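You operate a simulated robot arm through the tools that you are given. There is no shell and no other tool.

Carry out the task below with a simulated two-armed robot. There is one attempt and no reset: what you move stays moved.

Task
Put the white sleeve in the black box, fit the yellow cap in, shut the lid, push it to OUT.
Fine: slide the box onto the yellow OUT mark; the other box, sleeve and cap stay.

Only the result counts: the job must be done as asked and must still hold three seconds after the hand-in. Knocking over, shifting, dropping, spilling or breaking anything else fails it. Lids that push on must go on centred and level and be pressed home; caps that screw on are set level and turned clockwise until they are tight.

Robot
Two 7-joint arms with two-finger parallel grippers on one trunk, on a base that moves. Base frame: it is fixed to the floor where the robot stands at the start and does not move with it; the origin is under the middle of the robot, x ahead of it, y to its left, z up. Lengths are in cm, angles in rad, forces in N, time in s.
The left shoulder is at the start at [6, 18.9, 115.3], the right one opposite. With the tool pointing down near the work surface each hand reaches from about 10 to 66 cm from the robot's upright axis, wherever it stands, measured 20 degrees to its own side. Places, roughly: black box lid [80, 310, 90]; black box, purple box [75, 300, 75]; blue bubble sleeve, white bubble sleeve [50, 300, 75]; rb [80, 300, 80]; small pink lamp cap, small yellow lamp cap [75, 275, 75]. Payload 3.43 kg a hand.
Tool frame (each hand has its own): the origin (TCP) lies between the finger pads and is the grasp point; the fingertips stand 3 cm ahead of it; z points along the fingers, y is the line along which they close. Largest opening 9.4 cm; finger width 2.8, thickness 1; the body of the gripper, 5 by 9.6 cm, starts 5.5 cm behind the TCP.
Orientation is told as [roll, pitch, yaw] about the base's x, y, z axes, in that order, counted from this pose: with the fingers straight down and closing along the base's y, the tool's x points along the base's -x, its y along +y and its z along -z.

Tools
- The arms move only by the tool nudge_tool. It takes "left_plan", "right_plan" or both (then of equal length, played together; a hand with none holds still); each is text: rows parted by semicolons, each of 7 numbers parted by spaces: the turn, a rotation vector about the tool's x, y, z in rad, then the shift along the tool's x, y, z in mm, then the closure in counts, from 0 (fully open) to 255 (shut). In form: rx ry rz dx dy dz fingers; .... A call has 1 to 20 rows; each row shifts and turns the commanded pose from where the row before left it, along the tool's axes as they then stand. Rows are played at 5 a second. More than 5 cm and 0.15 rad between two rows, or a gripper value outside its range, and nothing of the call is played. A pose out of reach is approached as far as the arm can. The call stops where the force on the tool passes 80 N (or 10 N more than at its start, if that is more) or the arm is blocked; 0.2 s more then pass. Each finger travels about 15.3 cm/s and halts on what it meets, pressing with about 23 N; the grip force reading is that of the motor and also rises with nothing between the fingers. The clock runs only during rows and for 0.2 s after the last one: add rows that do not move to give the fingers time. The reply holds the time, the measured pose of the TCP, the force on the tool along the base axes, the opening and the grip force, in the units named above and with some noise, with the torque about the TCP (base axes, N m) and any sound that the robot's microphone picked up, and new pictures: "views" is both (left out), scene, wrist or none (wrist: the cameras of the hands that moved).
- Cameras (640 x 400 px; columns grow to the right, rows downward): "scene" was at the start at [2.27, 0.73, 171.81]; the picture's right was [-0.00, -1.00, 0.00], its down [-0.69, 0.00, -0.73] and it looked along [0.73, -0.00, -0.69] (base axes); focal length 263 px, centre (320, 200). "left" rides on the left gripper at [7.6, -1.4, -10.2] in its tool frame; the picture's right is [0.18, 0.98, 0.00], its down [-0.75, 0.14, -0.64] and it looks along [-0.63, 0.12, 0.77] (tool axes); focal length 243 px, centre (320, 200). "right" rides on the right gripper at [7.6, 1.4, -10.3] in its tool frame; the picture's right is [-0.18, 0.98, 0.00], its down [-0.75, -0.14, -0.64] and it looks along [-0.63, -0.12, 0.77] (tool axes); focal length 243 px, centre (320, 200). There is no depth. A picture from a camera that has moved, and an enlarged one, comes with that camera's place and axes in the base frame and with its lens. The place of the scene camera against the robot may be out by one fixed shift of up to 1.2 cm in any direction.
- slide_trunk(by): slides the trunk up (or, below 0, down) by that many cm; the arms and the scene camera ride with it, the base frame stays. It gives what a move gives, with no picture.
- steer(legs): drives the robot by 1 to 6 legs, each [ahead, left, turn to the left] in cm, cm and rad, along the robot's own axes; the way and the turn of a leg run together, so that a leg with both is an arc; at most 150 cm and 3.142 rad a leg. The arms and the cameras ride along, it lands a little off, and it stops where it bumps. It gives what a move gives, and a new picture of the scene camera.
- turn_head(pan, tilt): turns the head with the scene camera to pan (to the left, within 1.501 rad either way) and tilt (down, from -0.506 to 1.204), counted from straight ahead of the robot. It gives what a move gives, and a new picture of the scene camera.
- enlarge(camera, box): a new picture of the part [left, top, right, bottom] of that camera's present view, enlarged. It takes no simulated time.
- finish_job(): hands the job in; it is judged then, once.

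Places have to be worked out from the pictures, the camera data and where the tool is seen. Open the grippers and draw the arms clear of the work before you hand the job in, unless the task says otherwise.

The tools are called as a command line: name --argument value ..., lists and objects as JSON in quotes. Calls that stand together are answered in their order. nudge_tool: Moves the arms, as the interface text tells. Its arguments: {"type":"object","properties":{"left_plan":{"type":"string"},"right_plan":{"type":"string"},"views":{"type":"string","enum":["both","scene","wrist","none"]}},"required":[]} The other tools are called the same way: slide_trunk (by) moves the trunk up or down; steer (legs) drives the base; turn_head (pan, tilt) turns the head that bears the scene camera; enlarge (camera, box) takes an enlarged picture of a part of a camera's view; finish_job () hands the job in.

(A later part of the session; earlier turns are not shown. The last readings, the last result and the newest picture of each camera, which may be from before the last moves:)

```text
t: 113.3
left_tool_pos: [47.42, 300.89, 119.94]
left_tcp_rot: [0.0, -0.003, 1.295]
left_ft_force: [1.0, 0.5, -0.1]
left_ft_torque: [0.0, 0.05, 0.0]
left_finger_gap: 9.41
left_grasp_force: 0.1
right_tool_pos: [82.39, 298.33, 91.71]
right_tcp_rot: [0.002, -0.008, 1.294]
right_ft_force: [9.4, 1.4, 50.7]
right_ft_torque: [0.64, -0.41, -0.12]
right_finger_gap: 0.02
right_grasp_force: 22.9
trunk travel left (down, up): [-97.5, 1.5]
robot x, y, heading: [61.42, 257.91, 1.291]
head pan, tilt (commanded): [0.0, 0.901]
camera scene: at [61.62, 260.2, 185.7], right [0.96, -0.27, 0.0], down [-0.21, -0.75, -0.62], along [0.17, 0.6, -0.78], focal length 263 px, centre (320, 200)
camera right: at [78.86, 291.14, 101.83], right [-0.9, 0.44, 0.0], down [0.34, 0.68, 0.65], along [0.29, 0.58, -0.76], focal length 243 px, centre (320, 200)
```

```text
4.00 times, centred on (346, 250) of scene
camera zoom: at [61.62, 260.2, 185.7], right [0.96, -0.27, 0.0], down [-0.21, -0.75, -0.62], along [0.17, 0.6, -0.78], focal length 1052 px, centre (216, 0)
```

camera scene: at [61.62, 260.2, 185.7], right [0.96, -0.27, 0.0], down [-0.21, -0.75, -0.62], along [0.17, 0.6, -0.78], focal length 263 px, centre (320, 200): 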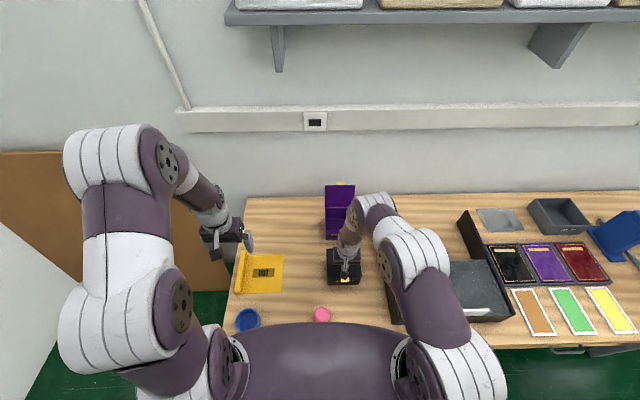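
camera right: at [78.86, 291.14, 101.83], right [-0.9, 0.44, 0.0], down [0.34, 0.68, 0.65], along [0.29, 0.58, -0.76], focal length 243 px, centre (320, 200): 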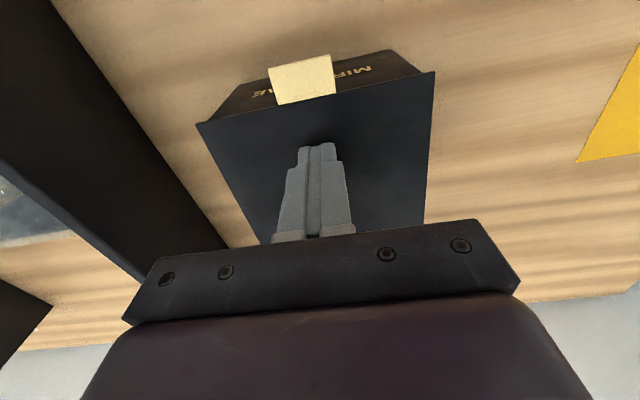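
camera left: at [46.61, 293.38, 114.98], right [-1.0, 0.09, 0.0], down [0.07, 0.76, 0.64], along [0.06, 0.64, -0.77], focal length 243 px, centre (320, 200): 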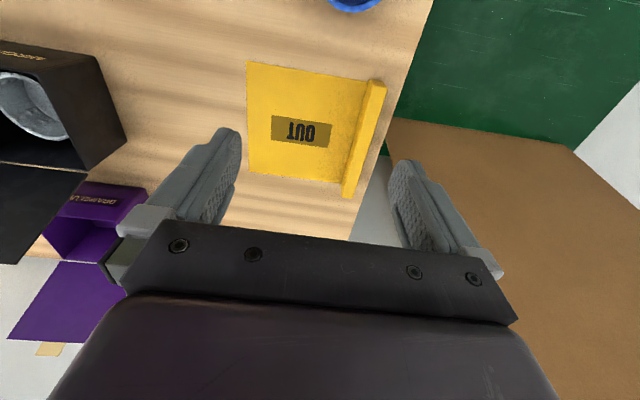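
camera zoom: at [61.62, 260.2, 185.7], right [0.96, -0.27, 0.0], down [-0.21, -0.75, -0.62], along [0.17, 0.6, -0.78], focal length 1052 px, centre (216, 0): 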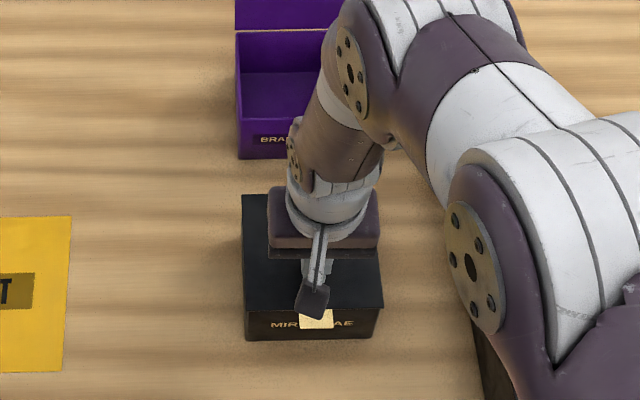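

Pressed to 50 N without further travel. I lift the hand and check that the lid stays shut and flush.

nudge_tool --right_plan "0 0 0 0 0 -8 255; 0 0 0 0 0 -20 255; 0 0 0 20 0 -40 255; 0 0 0 40 0 -30 255; 0 0 0 40 0 -20 255; 0 0 0 0 0 0 255; 0 0 0 0 0 0 255" --views "both"

enlarge --camera "scene" --box '[300, 220, 396, 280]'

enlarge --camera "right" --box '[220, 60, 460, 210]'

```text
t: 114.9
left_tool_pos: [47.56, 301.17, 119.72]
left_tcp_rot: [-0.001, 0.0, 1.296]
left_ft_force: [0.6, -0.2, -0.2]
left_ft_torque: [0.03, 0.01, -0.02]
left_finger_gap: 9.43
left_grasp_force: 0.1
right_tool_pos: [79.59, 288.67, 103.1]
right_tcp_rot: [0.001, -0.001, 1.295]
right_ft_force: [-0.1, -0.3, 0.2]
right_ft_torque: [-0.03, -0.01, 0.05]
right_finger_gap: 0.0
right_grasp_force: 23.3
trunk travel left (down, up): [-97.5, 1.5]
robot x, y, heading: [61.8, 258.18, 1.296]
head pan, tilt (commanded): [0.0, 0.901]
camera scene: at [61.76, 260.88, 185.66], right [0.96, -0.27, 0.0], down [-0.21, -0.75, -0.62], along [0.17, 0.6, -0.78], focal length 263 px, centre (320, 200)
camera right: at [76.21, 281.63, 113.39], right [-0.9, 0.44, 0.0], down [0.34, 0.69, 0.64], along [0.29, 0.58, -0.77], focal length 243 px, centre (320, 200)
```

scene: 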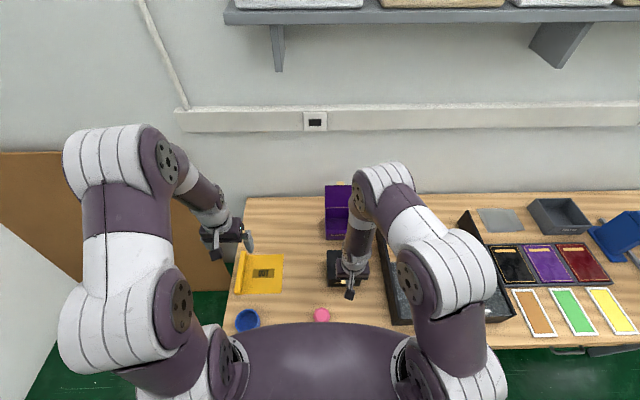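
right: 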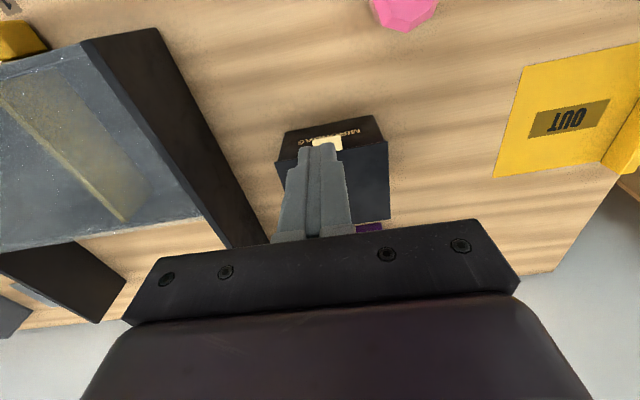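

```text
6.67 times, centred on (348, 250) of scene
camera zoom: at [61.76, 260.88, 185.66], right [0.96, -0.27, 0.0], down [-0.21, -0.75, -0.62], along [0.17, 0.6, -0.78], focal length 1753 px, centre (133, -133)
```

zoom: 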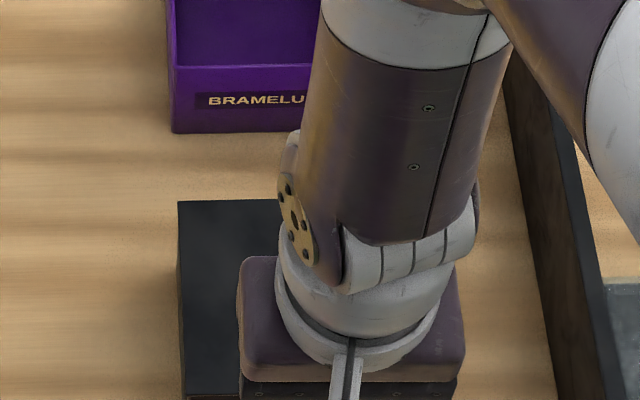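

```text
2.67 times, centred on (340, 135) of right
camera zoom: at [76.21, 281.63, 113.39], right [-0.9, 0.44, 0.0], down [0.34, 0.69, 0.64], along [0.29, 0.58, -0.77], focal length 647 px, centre (267, 373)
```

zoom: 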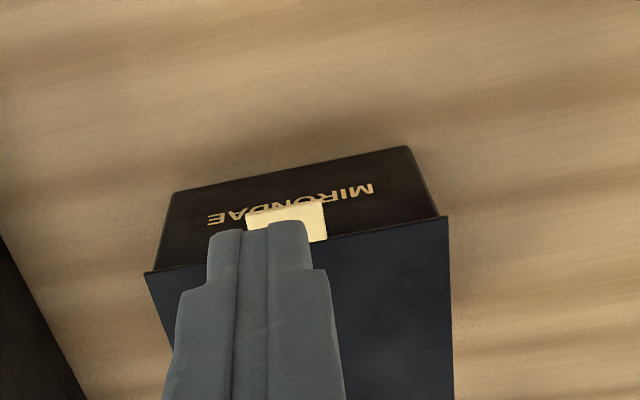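

The lid is shut. Now I move the right hand to the right of the box, and enlarge the left camera's view to locate the OUT mark precisely.

nudge_tool --right_plan "0 0 0 0 -40 -10 255; 0 0 0 0 -40 0 255; 0 0 0 0 -30 0 255; 0 0 0 -20 0 0 255; 0 0 0 0 0 0 255" --left_plan "0 0 0 0 0 0 0; 0 0 0 0 0 0 0; 0 0 0 0 0 0 0; 0 0 0 0 0 0 0; 0 0 0 0 0 0 0" --views "both"

enlarge --camera "left" --box '[200, 30, 440, 180]'

enlarge --camera "scene" --box '[220, 220, 380, 320]'

```text
t: 116.1
left_tool_pos: [47.54, 301.3, 119.81]
left_tcp_rot: [0.0, -0.001, 1.294]
left_ft_force: [-0.4, 0.6, 0.4]
left_ft_torque: [0.0, 0.0, -0.01]
left_finger_gap: 9.4
left_grasp_force: 0.0
right_tool_pos: [90.86, 287.64, 104.1]
right_tcp_rot: [0.001, 0.0, 1.298]
right_ft_force: [0.4, -0.6, 0.1]
right_ft_torque: [-0.02, -0.01, -0.03]
right_finger_gap: 0.01
right_grasp_force: 23.0
trunk travel left (down, up): [-97.5, 1.5]
robot x, y, heading: [61.12, 258.43, 1.294]
head pan, tilt (commanded): [0.0, 0.901]
camera scene: at [61.75, 260.81, 185.66], right [0.96, -0.27, 0.0], down [-0.21, -0.75, -0.62], along [0.17, 0.6, -0.78], focal length 263 px, centre (320, 200)
camera right: at [87.34, 280.6, 114.39], right [-0.9, 0.44, 0.0], down [0.34, 0.69, 0.64], along [0.29, 0.58, -0.77], focal length 243 px, centre (320, 200)
camera left: at [46.65, 293.45, 129.96], right [-1.0, 0.09, 0.0], down [0.07, 0.76, 0.64], along [0.06, 0.64, -0.77], focal length 243 px, centre (320, 200)
```

scene: 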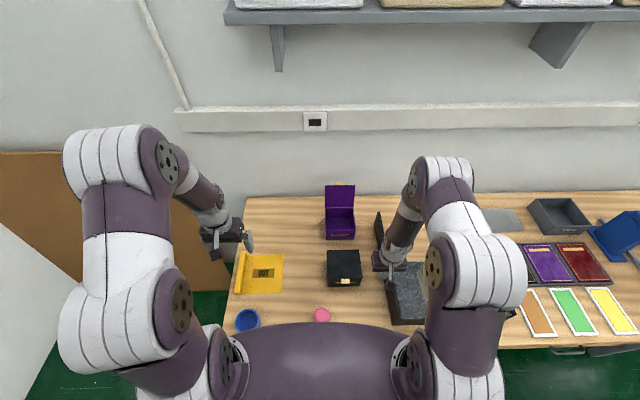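
right: 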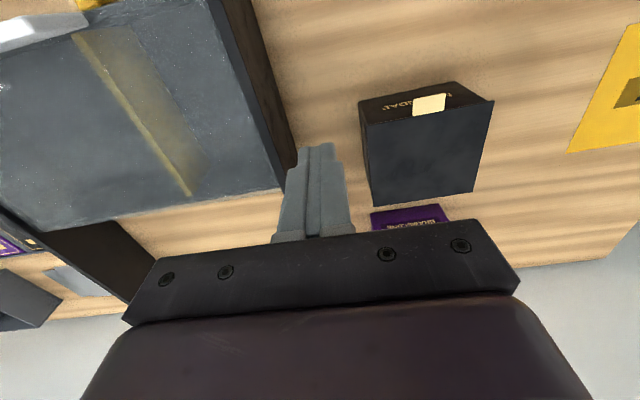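
left: 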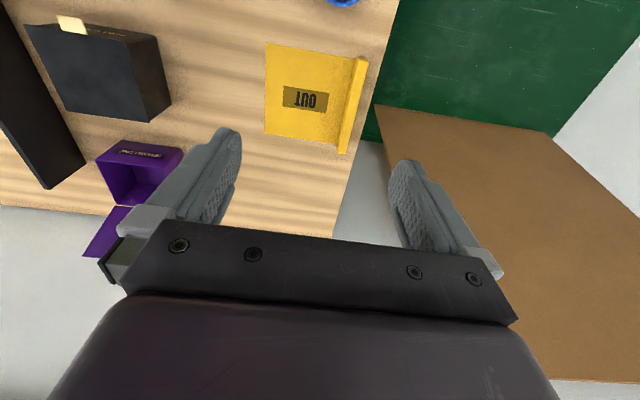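

```text
2.67 times, centred on (320, 105) of left
camera zoom: at [46.65, 293.45, 129.96], right [-1.0, 0.09, 0.0], down [0.07, 0.76, 0.64], along [0.06, 0.64, -0.77], focal length 647 px, centre (320, 453)
```

zoom: 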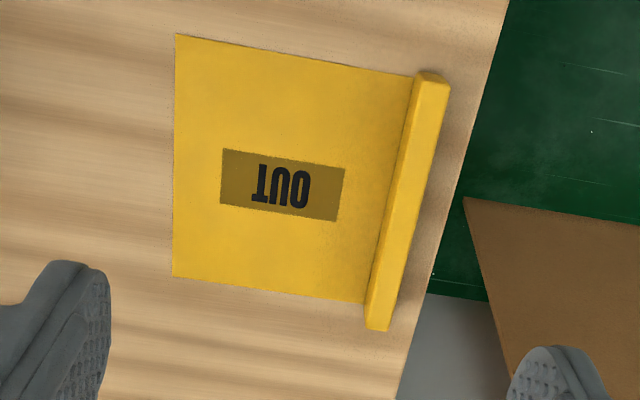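

```text
4.00 times, centred on (300, 270) of scene
camera zoom: at [61.75, 260.81, 185.66], right [0.96, -0.27, 0.0], down [-0.21, -0.75, -0.62], along [0.17, 0.6, -0.78], focal length 1052 px, centre (400, -80)
```

zoom: 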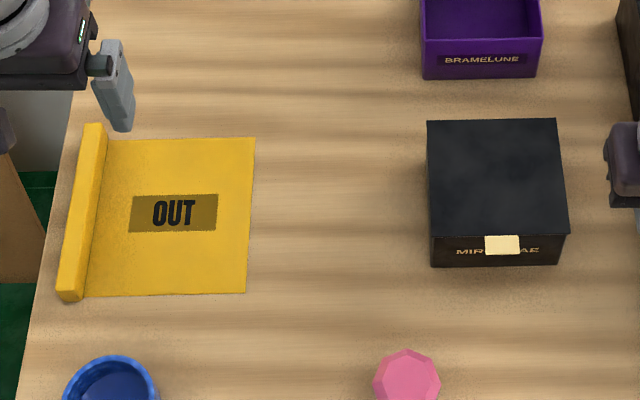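

OUT mark: F 302.5–319.6, L 27.5–43.5, centre (311.1, 35.5); the box must go ~33.2 cm left and ~0.8 cm nearer. I draw the left hand further left/back out of the way, raise the right hand, then lower the trunk again for reach.

nudge_tool --left_plan "0 0 0 30 35 0 0; 0 0 0 30 35 0 0; 0 0 0 30 35 0 0; 0 0 0 30 35 0 0; 0 0 0 0 0 0 0" --right_plan "0 0 0 0 0 -40 255; 0 0 0 0 0 -40 255; 0 0 0 0 0 -20 255; 0 0 0 0 0 0 255; 0 0 0 0 0 0 255" --views "none"

slide_trunk --by -16

```text
t: 117.3
left_tool_pos: [30.79, 293.47, 119.75]
left_tcp_rot: [-0.001, 0.0, 1.296]
left_ft_force: [0.3, -0.5, -0.5]
left_ft_torque: [-0.02, -0.01, -0.03]
left_finger_gap: 9.37
left_grasp_force: 0.1
right_tool_pos: [90.78, 287.56, 114.24]
right_tcp_rot: [-0.001, 0.001, 1.294]
right_ft_force: [-0.1, 0.0, -0.2]
right_ft_torque: [-0.02, 0.02, -0.01]
right_finger_gap: 0.0
right_grasp_force: 23.4
trunk travel left (down, up): [-97.5, 1.5]
robot x, y, heading: [61.11, 258.41, 1.297]
head pan, tilt (commanded): [0.0, 0.901]
```

```text
t: 119.2
left_tool_pos: [30.77, 293.5, 103.64]
left_tcp_rot: [0.0, 0.001, 1.294]
left_ft_force: [-0.1, 0.2, 0.9]
left_ft_torque: [-0.03, 0.01, -0.01]
left_finger_gap: 9.42
left_grasp_force: 0.1
right_tool_pos: [90.84, 287.69, 98.08]
right_tcp_rot: [-0.001, 0.0, 1.296]
right_ft_force: [-0.1, -0.1, 0.4]
right_ft_torque: [0.01, 0.03, -0.01]
right_finger_gap: 0.01
right_grasp_force: 22.9
trunk travel left (down, up): [-81.5, 17.5]
robot x, y, heading: [61.76, 258.27, 1.294]
head pan, tilt (commanded): [0.0, 0.901]
```

I set the closed fingers right of the box: move to F≈311.5, L≈−7, tilt the tips 0.12 rad leftward (so that they touch the box body, not the lid edge), then check before lowering.

nudge_tool --right_plan "0 0 0 -33 6 0 255; 0 0 0 -33 6 0 255; 0 0 0 -33.5 5.5 0 255; -0.12 0 0 0 0 0 255; 0 0 0 0 0 0 255; 0 0 0 0 0 0 255" --views "both"

enlarge --camera "right" --box '[160, 0, 480, 200]'

```text
t: 120.5
left_tool_pos: [30.79, 293.49, 103.69]
left_tcp_rot: [-0.001, 0.0, 1.296]
left_ft_force: [0.4, 0.2, 0.8]
left_ft_torque: [-0.01, -0.01, 0.0]
left_finger_gap: 9.4
left_grasp_force: 0.0
right_tool_pos: [91.78, 297.75, 98.08]
right_tcp_rot: [0.121, 0.0, 1.294]
right_ft_force: [0.2, 0.3, 0.3]
right_ft_torque: [0.0, 0.02, 0.01]
right_finger_gap: 0.0
right_grasp_force: 23.2
trunk travel left (down, up): [-81.5, 17.5]
robot x, y, heading: [61.42, 258.54, 1.296]
head pan, tilt (commanded): [0.0, 0.901]
camera scene: at [61.72, 260.82, 169.66], right [0.96, -0.27, 0.0], down [-0.21, -0.75, -0.62], along [0.17, 0.6, -0.78], focal length 263 px, centre (320, 200)
camera right: at [89.5, 290.37, 108.42], right [-0.89, 0.44, 0.12], down [0.41, 0.67, 0.62], along [0.2, 0.6, -0.78], focal length 243 px, centre (320, 200)
```

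scene: 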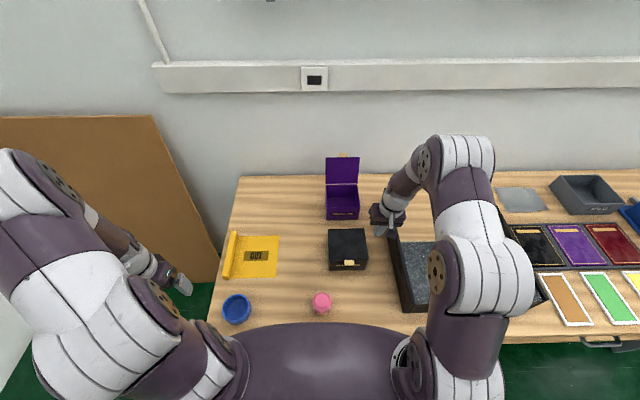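
right: 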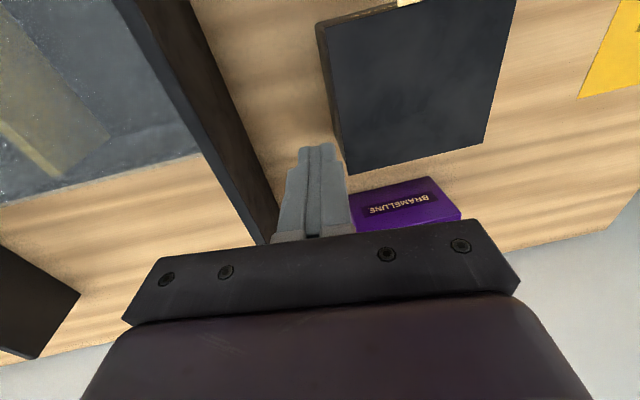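

```text
2.00 times, centred on (320, 100) of right
camera zoom: at [89.5, 290.37, 108.42], right [-0.89, 0.44, 0.12], down [0.41, 0.67, 0.62], along [0.2, 0.6, -0.78], focal length 485 px, centre (320, 400)
```

zoom: 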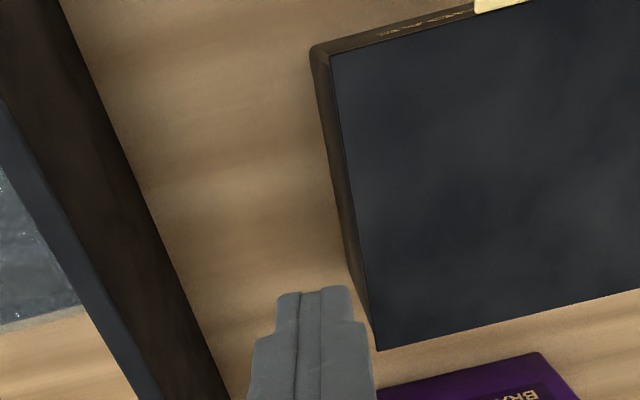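

The fingers are over the gap between box and tray panel. I lower straight down (compensating the tilt) half-way, then look.

nudge_tool --right_plan "0 0 0 0 -3 25 255; 0 0 0 0 -3 25 255; 0 0 0 0 -2.4 20 255; 0 0 0 0 0 0 255; 0 0 0 0 0 0 255" --views "both"

enlarge --camera "scene" --box '[310, 190, 438, 270]'

```text
t: 121.8
left_tool_pos: [30.82, 293.45, 103.78]
left_tcp_rot: [0.001, 0.0, 1.294]
left_ft_force: [0.1, -0.5, -0.2]
left_ft_torque: [0.0, -0.01, 0.03]
left_finger_gap: 9.37
left_grasp_force: 0.1
right_tool_pos: [91.89, 297.64, 91.05]
right_tcp_rot: [0.119, 0.0, 1.294]
right_ft_force: [0.5, 1.2, -0.5]
right_ft_torque: [0.0, 0.01, 0.01]
right_finger_gap: 0.0
right_grasp_force: 23.1
trunk travel left (down, up): [-81.5, 17.5]
robot x, y, heading: [61.29, 258.39, 1.298]
head pan, tilt (commanded): [0.0, 0.901]
camera scene: at [61.75, 260.77, 169.66], right [0.96, -0.27, 0.0], down [-0.21, -0.75, -0.62], along [0.17, 0.6, -0.78], focal length 263 px, centre (320, 200)
camera right: at [89.48, 290.34, 101.41], right [-0.89, 0.44, 0.12], down [0.41, 0.67, 0.62], along [0.2, 0.6, -0.78], focal length 243 px, centre (320, 200)
```

scene: 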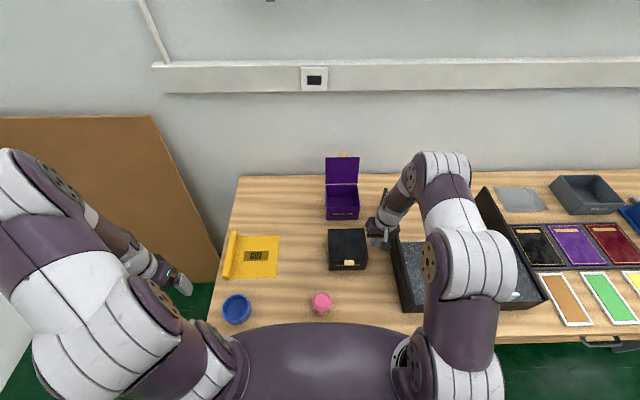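
right: 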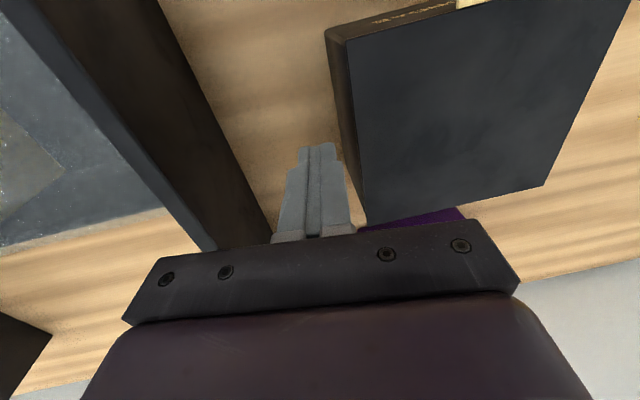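

```text
5.00 times, centred on (374, 230) of scene
camera zoom: at [61.75, 260.77, 169.66], right [0.96, -0.27, 0.0], down [-0.21, -0.75, -0.62], along [0.17, 0.6, -0.78], focal length 1315 px, centre (50, 50)
```

zoom: 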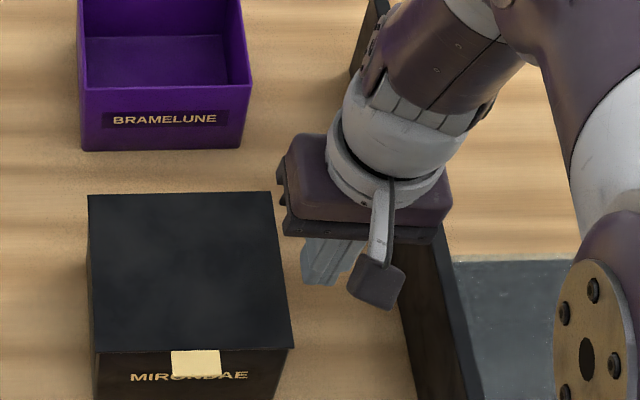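

The hand fits in the gap; I stay a bit higher (TCP z≈86.5) so that the body clears the tray panel. I align the yaw (+0.02), shift 5 mm ahead and lower to z≈86.5.

nudge_tool --right_plan "0 0 -0.02 -5 0 0 255; 0 0 0 0 -2.8 23 255; 0 0 0 0 -2.7 23 255; 0 0 0 0 0 0 255; 0 0 0 0 0 0 255" --views "wrist"

enlarge --camera "scene" --box '[310, 190, 438, 270]'

```text
t: 123.0
left_tool_pos: [30.74, 293.37, 103.74]
left_tcp_rot: [0.0, -0.002, 1.295]
left_ft_force: [0.5, 0.1, -1.4]
left_ft_torque: [-0.01, 0.01, 0.0]
left_finger_gap: 9.41
left_grasp_force: 0.0
right_tool_pos: [91.87, 298.25, 86.58]
right_tcp_rot: [0.121, -0.002, 1.316]
right_ft_force: [-1.3, -1.1, -0.1]
right_ft_torque: [0.0, 0.03, 0.0]
right_finger_gap: 0.0
right_grasp_force: 22.9
trunk travel left (down, up): [-81.5, 17.5]
robot x, y, heading: [61.55, 258.58, 1.296]
head pan, tilt (commanded): [0.0, 0.901]
camera right: at [89.75, 290.75, 96.81], right [-0.9, 0.42, 0.12], down [0.4, 0.67, 0.62], along [0.18, 0.61, -0.77], focal length 243 px, centre (320, 200)
```

right: 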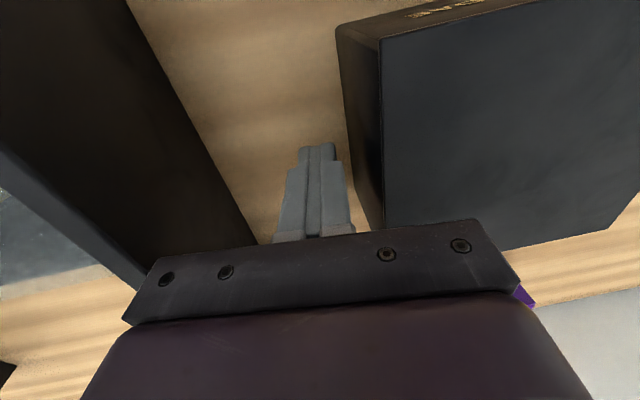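

```text
5.00 times, centred on (374, 230) of scene
camera zoom: at [61.75, 260.79, 169.66], right [0.96, -0.27, 0.0], down [-0.21, -0.75, -0.62], along [0.17, 0.6, -0.78], focal length 1315 px, centre (50, 50)
```

zoom: 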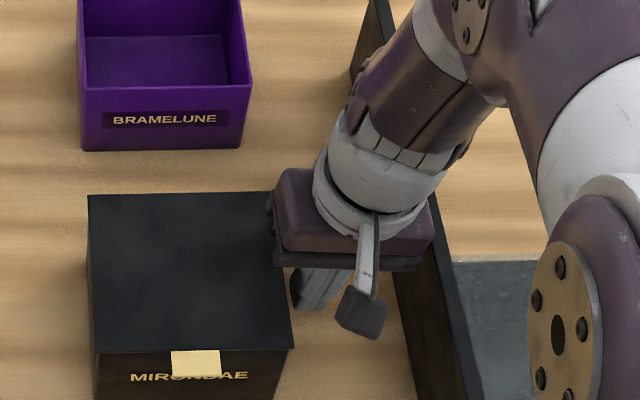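

Ready at F≈312, L≈−6.9. I begin pushing left slowly: 4 cm.

nudge_tool --right_plan "0 0 0 0 8 1 255; 0 0 0 0 8 1 255; 0 0 0 0 8 1 255; 0 0 0 0 8 1 255; 0 0 0 0 8 1 255; 0 0 0 0 0 0 255" --views "both"

enlarge --camera "scene" --box '[220, 190, 380, 290]'

```text
t: 124.3
left_tool_pos: [30.81, 293.42, 103.72]
left_tcp_rot: [-0.001, 0.001, 1.295]
left_ft_force: [0.0, -0.1, 0.6]
left_ft_torque: [0.03, 0.01, 0.01]
left_finger_gap: 9.39
left_grasp_force: 0.1
right_tool_pos: [87.93, 299.13, 86.54]
right_tcp_rot: [0.122, -0.003, 1.315]
right_ft_force: [-0.3, 0.3, 0.9]
right_ft_torque: [-0.01, 0.04, 0.0]
right_finger_gap: 0.0
right_grasp_force: 23.1
trunk travel left (down, up): [-81.5, 17.5]
robot x, y, heading: [61.43, 258.5, 1.294]
head pan, tilt (commanded): [0.0, 0.901]
camera scene: at [61.76, 260.78, 169.66], right [0.96, -0.27, 0.0], down [-0.21, -0.75, -0.62], along [0.17, 0.6, -0.78], focal length 263 px, centre (320, 200)
camera right: at [85.83, 291.72, 96.74], right [-0.9, 0.42, 0.12], down [0.4, 0.67, 0.62], along [0.18, 0.61, -0.77], focal length 243 px, centre (320, 200)
```

scene: 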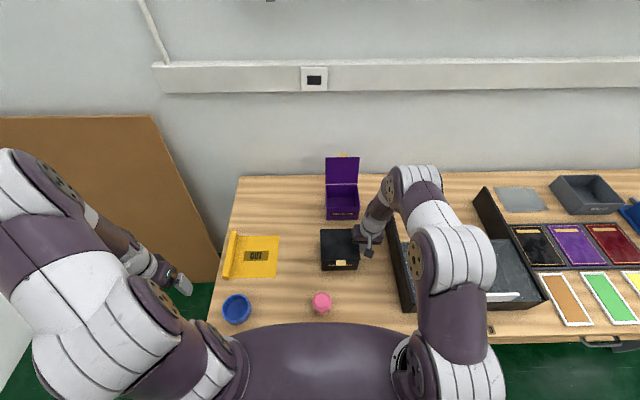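
right: 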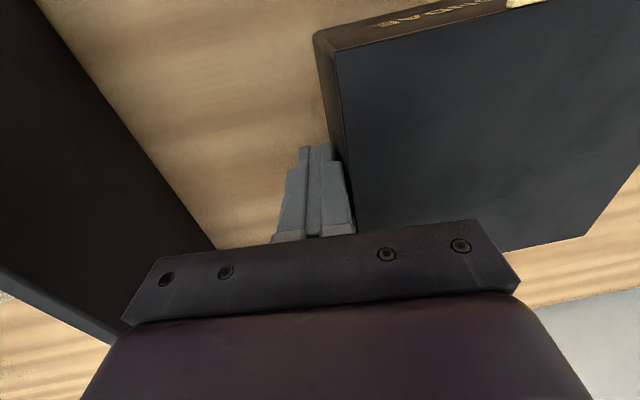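

```text
4.00 times, centred on (300, 240) of scene
camera zoom: at [61.76, 260.78, 169.66], right [0.96, -0.27, 0.0], down [-0.21, -0.75, -0.62], along [0.17, 0.6, -0.78], focal length 1052 px, centre (400, 40)
```

zoom: 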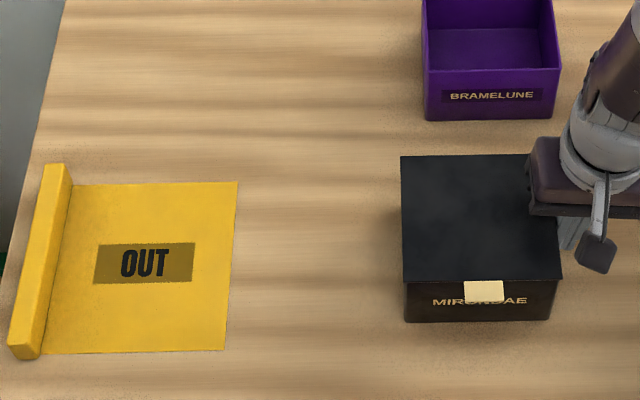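

The box slides straight (force negligible). I continue 10 cm.

nudge_tool --right_plan "0 0 0 0 10 1.2 255; 0 0 0 0 10 1.2 255; 0 0 0 0 10 1.2 255; 0 0 0 0 10 1.2 255; 0 0 0 0 10 1.2 255; 0 0 0 0 10 1.2 255; 0 0 0 0 10 1.2 255; 0 0 0 0 10 1.2 255; 0 0 0 0 10 1.2 255; 0 0 0 0 10 1.2 255; 0 0 0 0 0 0 255" --views "both"

enlarge --camera "scene" --box '[220, 190, 380, 290]'

```text
t: 126.8
left_tool_pos: [30.83, 293.59, 103.79]
left_tcp_rot: [0.001, 0.001, 1.294]
left_ft_force: [0.3, 1.4, 0.3]
left_ft_torque: [0.0, 0.0, 0.01]
left_finger_gap: 9.4
left_grasp_force: 0.0
right_tool_pos: [78.12, 301.72, 86.34]
right_tcp_rot: [0.12, -0.003, 1.317]
right_ft_force: [0.1, 0.4, -0.1]
right_ft_torque: [-0.02, 0.0, -0.01]
right_finger_gap: 0.02
right_grasp_force: 22.9
trunk travel left (down, up): [-81.5, 17.5]
robot x, y, heading: [61.51, 258.31, 1.295]
head pan, tilt (commanded): [0.0, 0.901]
camera scene: at [61.75, 260.77, 169.66], right [0.96, -0.27, 0.0], down [-0.21, -0.75, -0.62], along [0.17, 0.6, -0.78], focal length 263 px, centre (320, 200)
camera right: at [76.07, 294.29, 96.74], right [-0.9, 0.42, 0.12], down [0.4, 0.67, 0.62], along [0.18, 0.61, -0.77], focal length 243 px, centre (320, 200)
```

scene: 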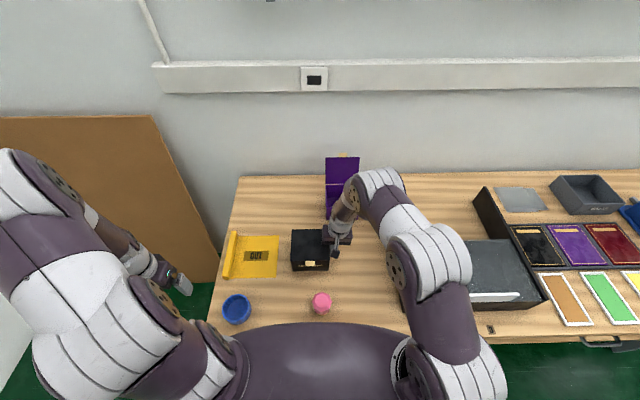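
right: 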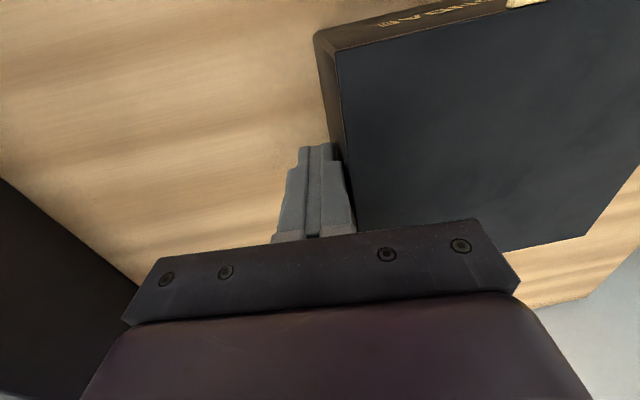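

```text
4.00 times, centred on (300, 240) of scene
camera zoom: at [61.75, 260.77, 169.66], right [0.96, -0.27, 0.0], down [-0.21, -0.75, -0.62], along [0.17, 0.6, -0.78], focal length 1052 px, centre (400, 40)
```

zoom: 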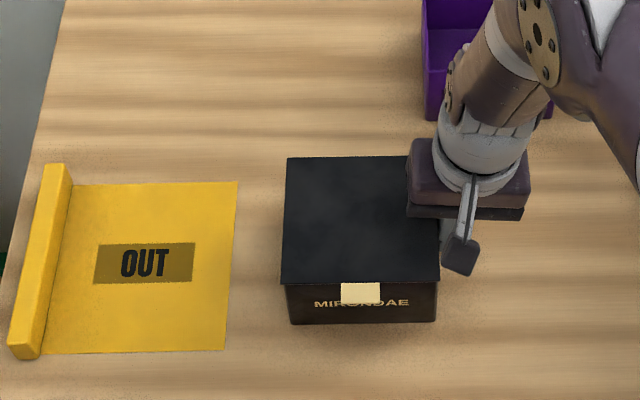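

Straight and flat so far; 20 cm remain. I continue 8 cm up to the mark's edge and watch the force for its rim.

nudge_tool --right_plan "0 0 0 0 10 1.2 255; 0 0 0 0 10 1.2 255; 0 0 0 0 10 1.2 255; 0 0 0 0 10 1.2 255; 0 0 0 0 10 1.2 255; 0 0 0 0 10 1.2 255; 0 0 0 0 10 1.2 255; 0 0 0 0 10 1.2 255; 0 0 0 0 10 1.2 255; 0 0 0 0 0 0 255" --views "both"

enlarge --camera "scene" --box '[220, 190, 380, 290]'

```text
t: 128.9
left_tool_pos: [30.79, 293.46, 103.72]
left_tcp_rot: [0.001, 0.0, 1.296]
left_ft_force: [0.8, -0.6, 0.2]
left_ft_torque: [0.02, 0.0, -0.05]
left_finger_gap: 9.41
left_grasp_force: 0.1
right_tool_pos: [69.51, 303.99, 86.46]
right_tcp_rot: [0.118, -0.003, 1.316]
right_ft_force: [0.7, 0.1, 0.6]
right_ft_torque: [0.03, -0.02, 0.02]
right_finger_gap: 0.0
right_grasp_force: 23.1
trunk travel left (down, up): [-81.5, 17.5]
robot x, y, heading: [61.21, 258.63, 1.295]
head pan, tilt (commanded): [0.0, 0.901]
camera scene: at [61.75, 260.78, 169.66], right [0.96, -0.27, 0.0], down [-0.21, -0.75, -0.62], along [0.17, 0.6, -0.78], focal length 263 px, centre (320, 200)
camera right: at [67.34, 296.58, 96.75], right [-0.9, 0.42, 0.12], down [0.4, 0.67, 0.62], along [0.18, 0.61, -0.77], focal length 243 px, centre (320, 200)
```

scene: 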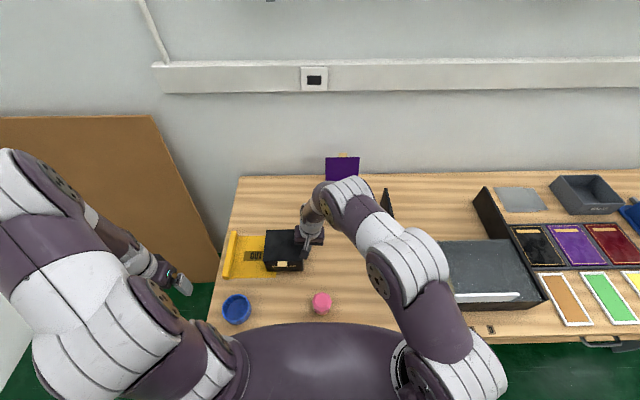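
right: 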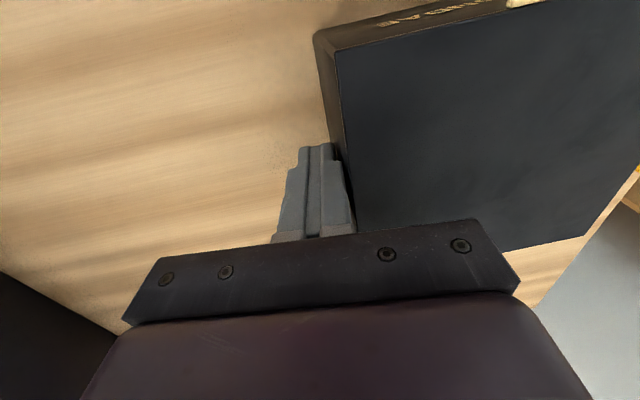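

```text
4.00 times, centred on (300, 240) of scene
camera zoom: at [61.75, 260.78, 169.66], right [0.96, -0.27, 0.0], down [-0.21, -0.75, -0.62], along [0.17, 0.6, -0.78], focal length 1052 px, centre (400, 40)
```

zoom: 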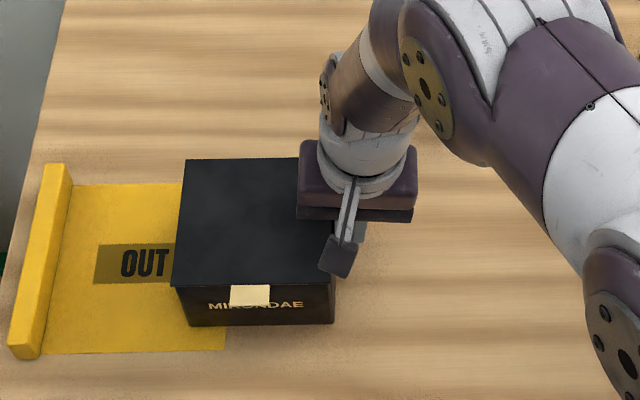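

The box slides onto the mark smoothly. I push 8 cm more, then fine-tune.

nudge_tool --right_plan "0 0 0 0 10 1.2 255; 0 0 0 0 10 1.2 255; 0 0 0 0 10 1.2 255; 0 0 0 0 10 1.2 255; 0 0 0 0 10 1.2 255; 0 0 0 0 10 1.2 255; 0 0 0 0 10 1.2 255; 0 0 0 0 10 1.2 255; 0 0 0 0 0 0 255" --left_plan "0 0 0 0 0 0 0; 0 0 0 0 0 0 0; 0 0 0 0 0 0 0; 0 0 0 0 0 0 0; 0 0 0 0 0 0 0; 0 0 0 0 0 0 0; 0 0 0 0 0 0 0; 0 0 0 0 0 0 0; 0 0 0 0 0 0 0" --views "both"

enlarge --camera "scene" --box '[200, 190, 360, 290]'

```text
t: 130.9
left_tool_pos: [30.79, 293.4, 103.7]
left_tcp_rot: [0.002, -0.001, 1.297]
left_ft_force: [0.1, 0.2, -0.5]
left_ft_torque: [0.02, 0.0, 0.05]
left_finger_gap: 9.39
left_grasp_force: 0.0
right_tool_pos: [61.81, 306.2, 86.42]
right_tcp_rot: [0.12, -0.004, 1.315]
right_ft_force: [-0.3, 0.3, -0.4]
right_ft_torque: [-0.02, -0.03, 0.0]
right_finger_gap: 0.0
right_grasp_force: 23.0
trunk travel left (down, up): [-81.5, 17.5]
robot x, y, heading: [61.04, 258.61, 1.3]
head pan, tilt (commanded): [0.0, 0.901]
camera scene: at [61.75, 260.78, 169.66], right [0.96, -0.27, 0.0], down [-0.21, -0.75, -0.62], along [0.17, 0.6, -0.78], focal length 263 px, centre (320, 200)
camera right: at [59.56, 298.65, 96.79], right [-0.9, 0.42, 0.12], down [0.4, 0.67, 0.62], along [0.18, 0.61, -0.77], focal length 243 px, centre (320, 200)
camera left: at [29.94, 285.63, 114.0], right [-1.0, 0.09, 0.0], down [0.07, 0.76, 0.64], along [0.06, 0.64, -0.77], focal length 243 px, centre (320, 200)
```

scene: 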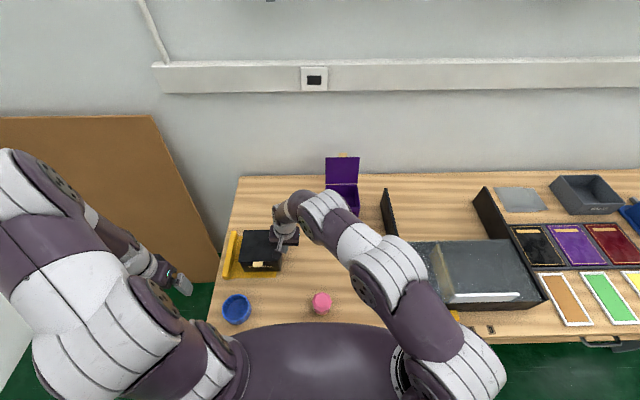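
right: 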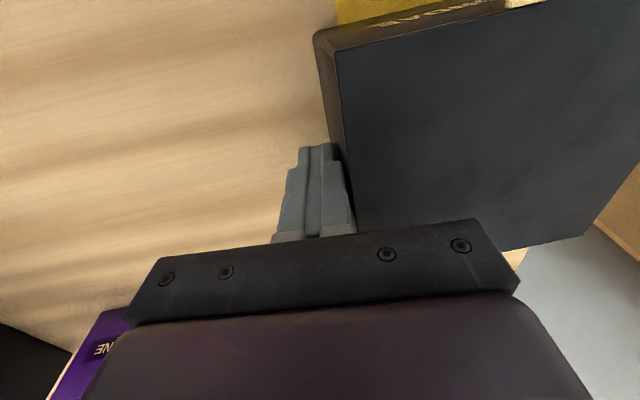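
left: 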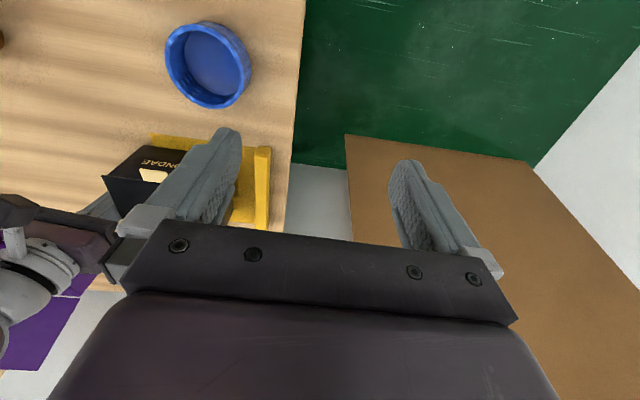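

```text
4.00 times, centred on (280, 240) of scene
camera zoom: at [61.75, 260.78, 169.66], right [0.96, -0.27, 0.0], down [-0.21, -0.75, -0.62], along [0.17, 0.6, -0.78], focal length 1052 px, centre (480, 40)
```

zoom: 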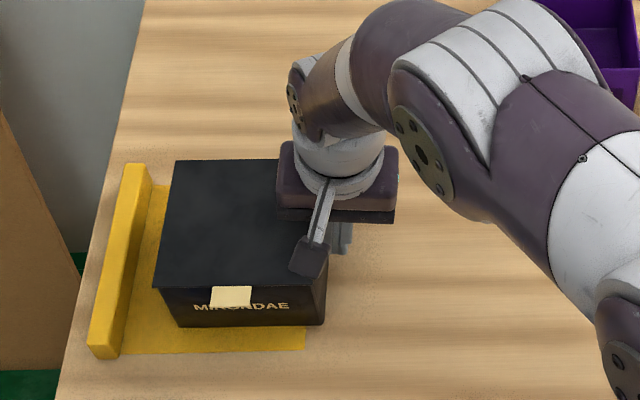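

The box's right face is at L≈25.7; it needs ≈3.2 cm more to be centred (stop bar at 43.5). I push the last bit slowly.

nudge_tool --right_plan "0 0 0 0 8 1 255; 0 0 0 0 8 1 255; 0 0 0 0 6 0.7 255; 0 0 0 0 5 0.6 255; 0 0 0 0 4 0.5 255; 0 0 0 0 0 0 255" --views "both"

enlarge --camera "scene" --box '[200, 190, 360, 290]'

```text
t: 132.3
left_tool_pos: [30.84, 293.44, 103.74]
left_tcp_rot: [0.0, 0.001, 1.296]
left_ft_force: [0.4, -0.8, 0.8]
left_ft_torque: [0.01, -0.04, 0.0]
left_finger_gap: 9.4
left_grasp_force: 0.1
right_tool_pos: [58.67, 306.85, 86.49]
right_tcp_rot: [0.122, -0.003, 1.317]
right_ft_force: [0.2, -0.9, -0.1]
right_ft_torque: [-0.01, 0.0, 0.02]
right_finger_gap: 0.0
right_grasp_force: 23.0
trunk travel left (down, up): [-81.5, 17.5]
robot x, y, heading: [61.31, 258.8, 1.294]
head pan, tilt (commanded): [0.0, 0.901]
camera scene: at [61.74, 260.78, 169.66], right [0.96, -0.27, 0.0], down [-0.21, -0.75, -0.62], along [0.17, 0.6, -0.78], focal length 263 px, centre (320, 200)
camera right: at [56.53, 299.41, 96.77], right [-0.9, 0.42, 0.12], down [0.4, 0.67, 0.62], along [0.18, 0.61, -0.77], focal length 243 px, centre (320, 200)
```

scene: 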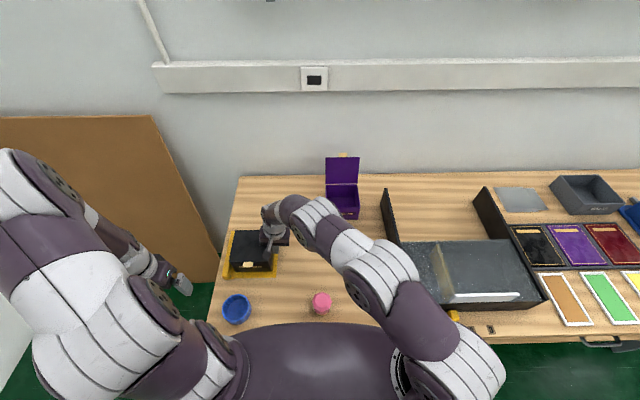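
right: 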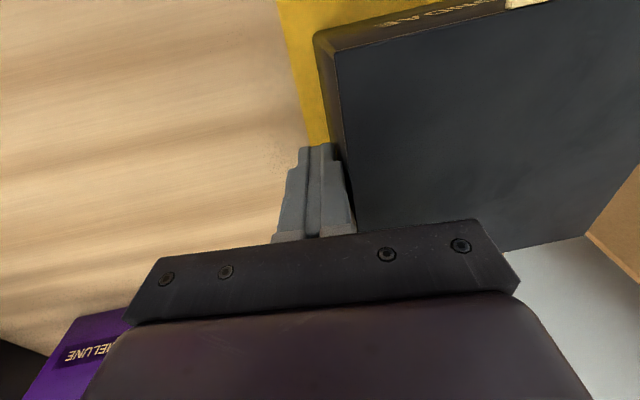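

```text
4.00 times, centred on (280, 240) of scene
camera zoom: at [61.74, 260.78, 169.66], right [0.96, -0.27, 0.0], down [-0.21, -0.75, -0.62], along [0.17, 0.6, -0.78], focal length 1052 px, centre (480, 40)
```

zoom: 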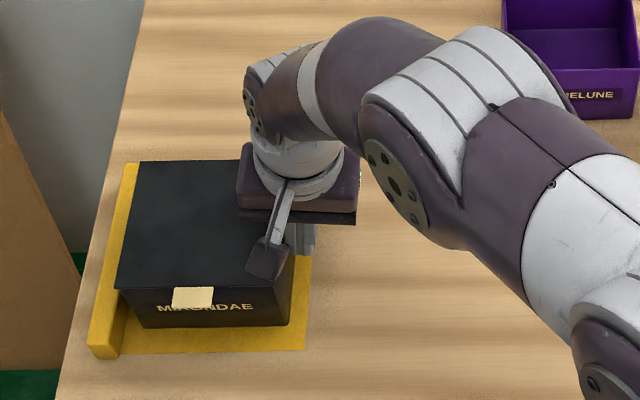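

The box is centred on the mark (L 29.0–42.1, F 305.2–316.7). I back the hand off to the right, then raise and draw it clear.

nudge_tool --right_plan "0 0 0 0 -5 -0.6 255; 0 0 0 0 -15 -1.8 255; 0 0 0 0 -20 -2.4 255; 0 0 0 0 4 -30 255; 0 0 0 0 5 -40 255; 0 0 0 0 5 -40 255; 0 0 0 0 5 -40 255; 0.12 0 0 0 0 0 255; 0 0 0 0 0 0 255" --views "both"

enlarge --camera "scene" --box '[200, 190, 360, 290]'

enlarge --camera "right" --box '[320, 20, 640, 220]'

```text
t: 134.3
left_tool_pos: [30.87, 293.38, 103.78]
left_tcp_rot: [0.0, 0.001, 1.295]
left_ft_force: [-0.5, 0.0, 0.3]
left_ft_torque: [-0.01, -0.03, 0.02]
left_finger_gap: 9.41
left_grasp_force: 0.0
right_tool_pos: [62.51, 305.83, 101.52]
right_tcp_rot: [-0.003, -0.004, 1.316]
right_ft_force: [-0.8, 0.4, -1.0]
right_ft_torque: [-0.02, -0.01, 0.01]
right_finger_gap: 0.0
right_grasp_force: 23.3
trunk travel left (down, up): [-81.5, 17.5]
robot x, y, heading: [61.44, 258.86, 1.297]
head pan, tilt (commanded): [0.0, 0.901]
camera scene: at [61.78, 260.76, 169.66], right [0.96, -0.27, 0.0], down [-0.21, -0.75, -0.62], along [0.17, 0.6, -0.78], focal length 263 px, centre (320, 200)
camera right: at [59.19, 298.72, 111.82], right [-0.9, 0.43, 0.0], down [0.33, 0.69, 0.64], along [0.28, 0.58, -0.76], focal length 243 px, centre (320, 200)
```

scene: 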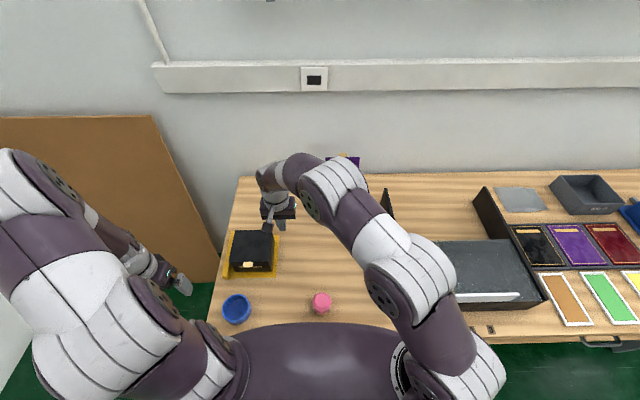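
right: 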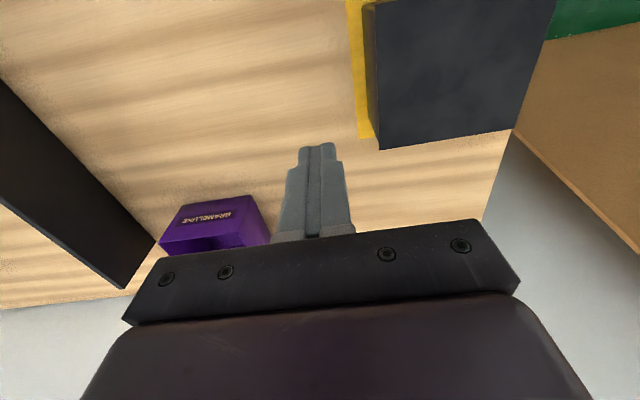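

```text
4.00 times, centred on (280, 240) of scene
camera zoom: at [61.78, 260.76, 169.66], right [0.96, -0.27, 0.0], down [-0.21, -0.75, -0.62], along [0.17, 0.6, -0.78], focal length 1052 px, centre (480, 40)
```

zoom: 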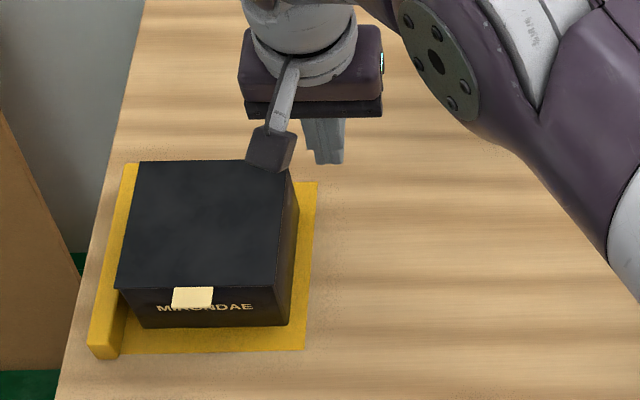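

```text
2.00 times, centred on (480, 120) of right
camera zoom: at [59.19, 298.72, 111.82], right [-0.9, 0.43, 0.0], down [0.33, 0.69, 0.64], along [0.28, 0.58, -0.76], focal length 485 px, centre (0, 360)
```

zoom: 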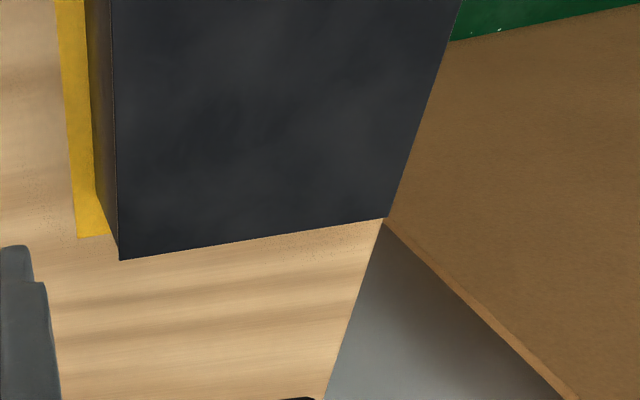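

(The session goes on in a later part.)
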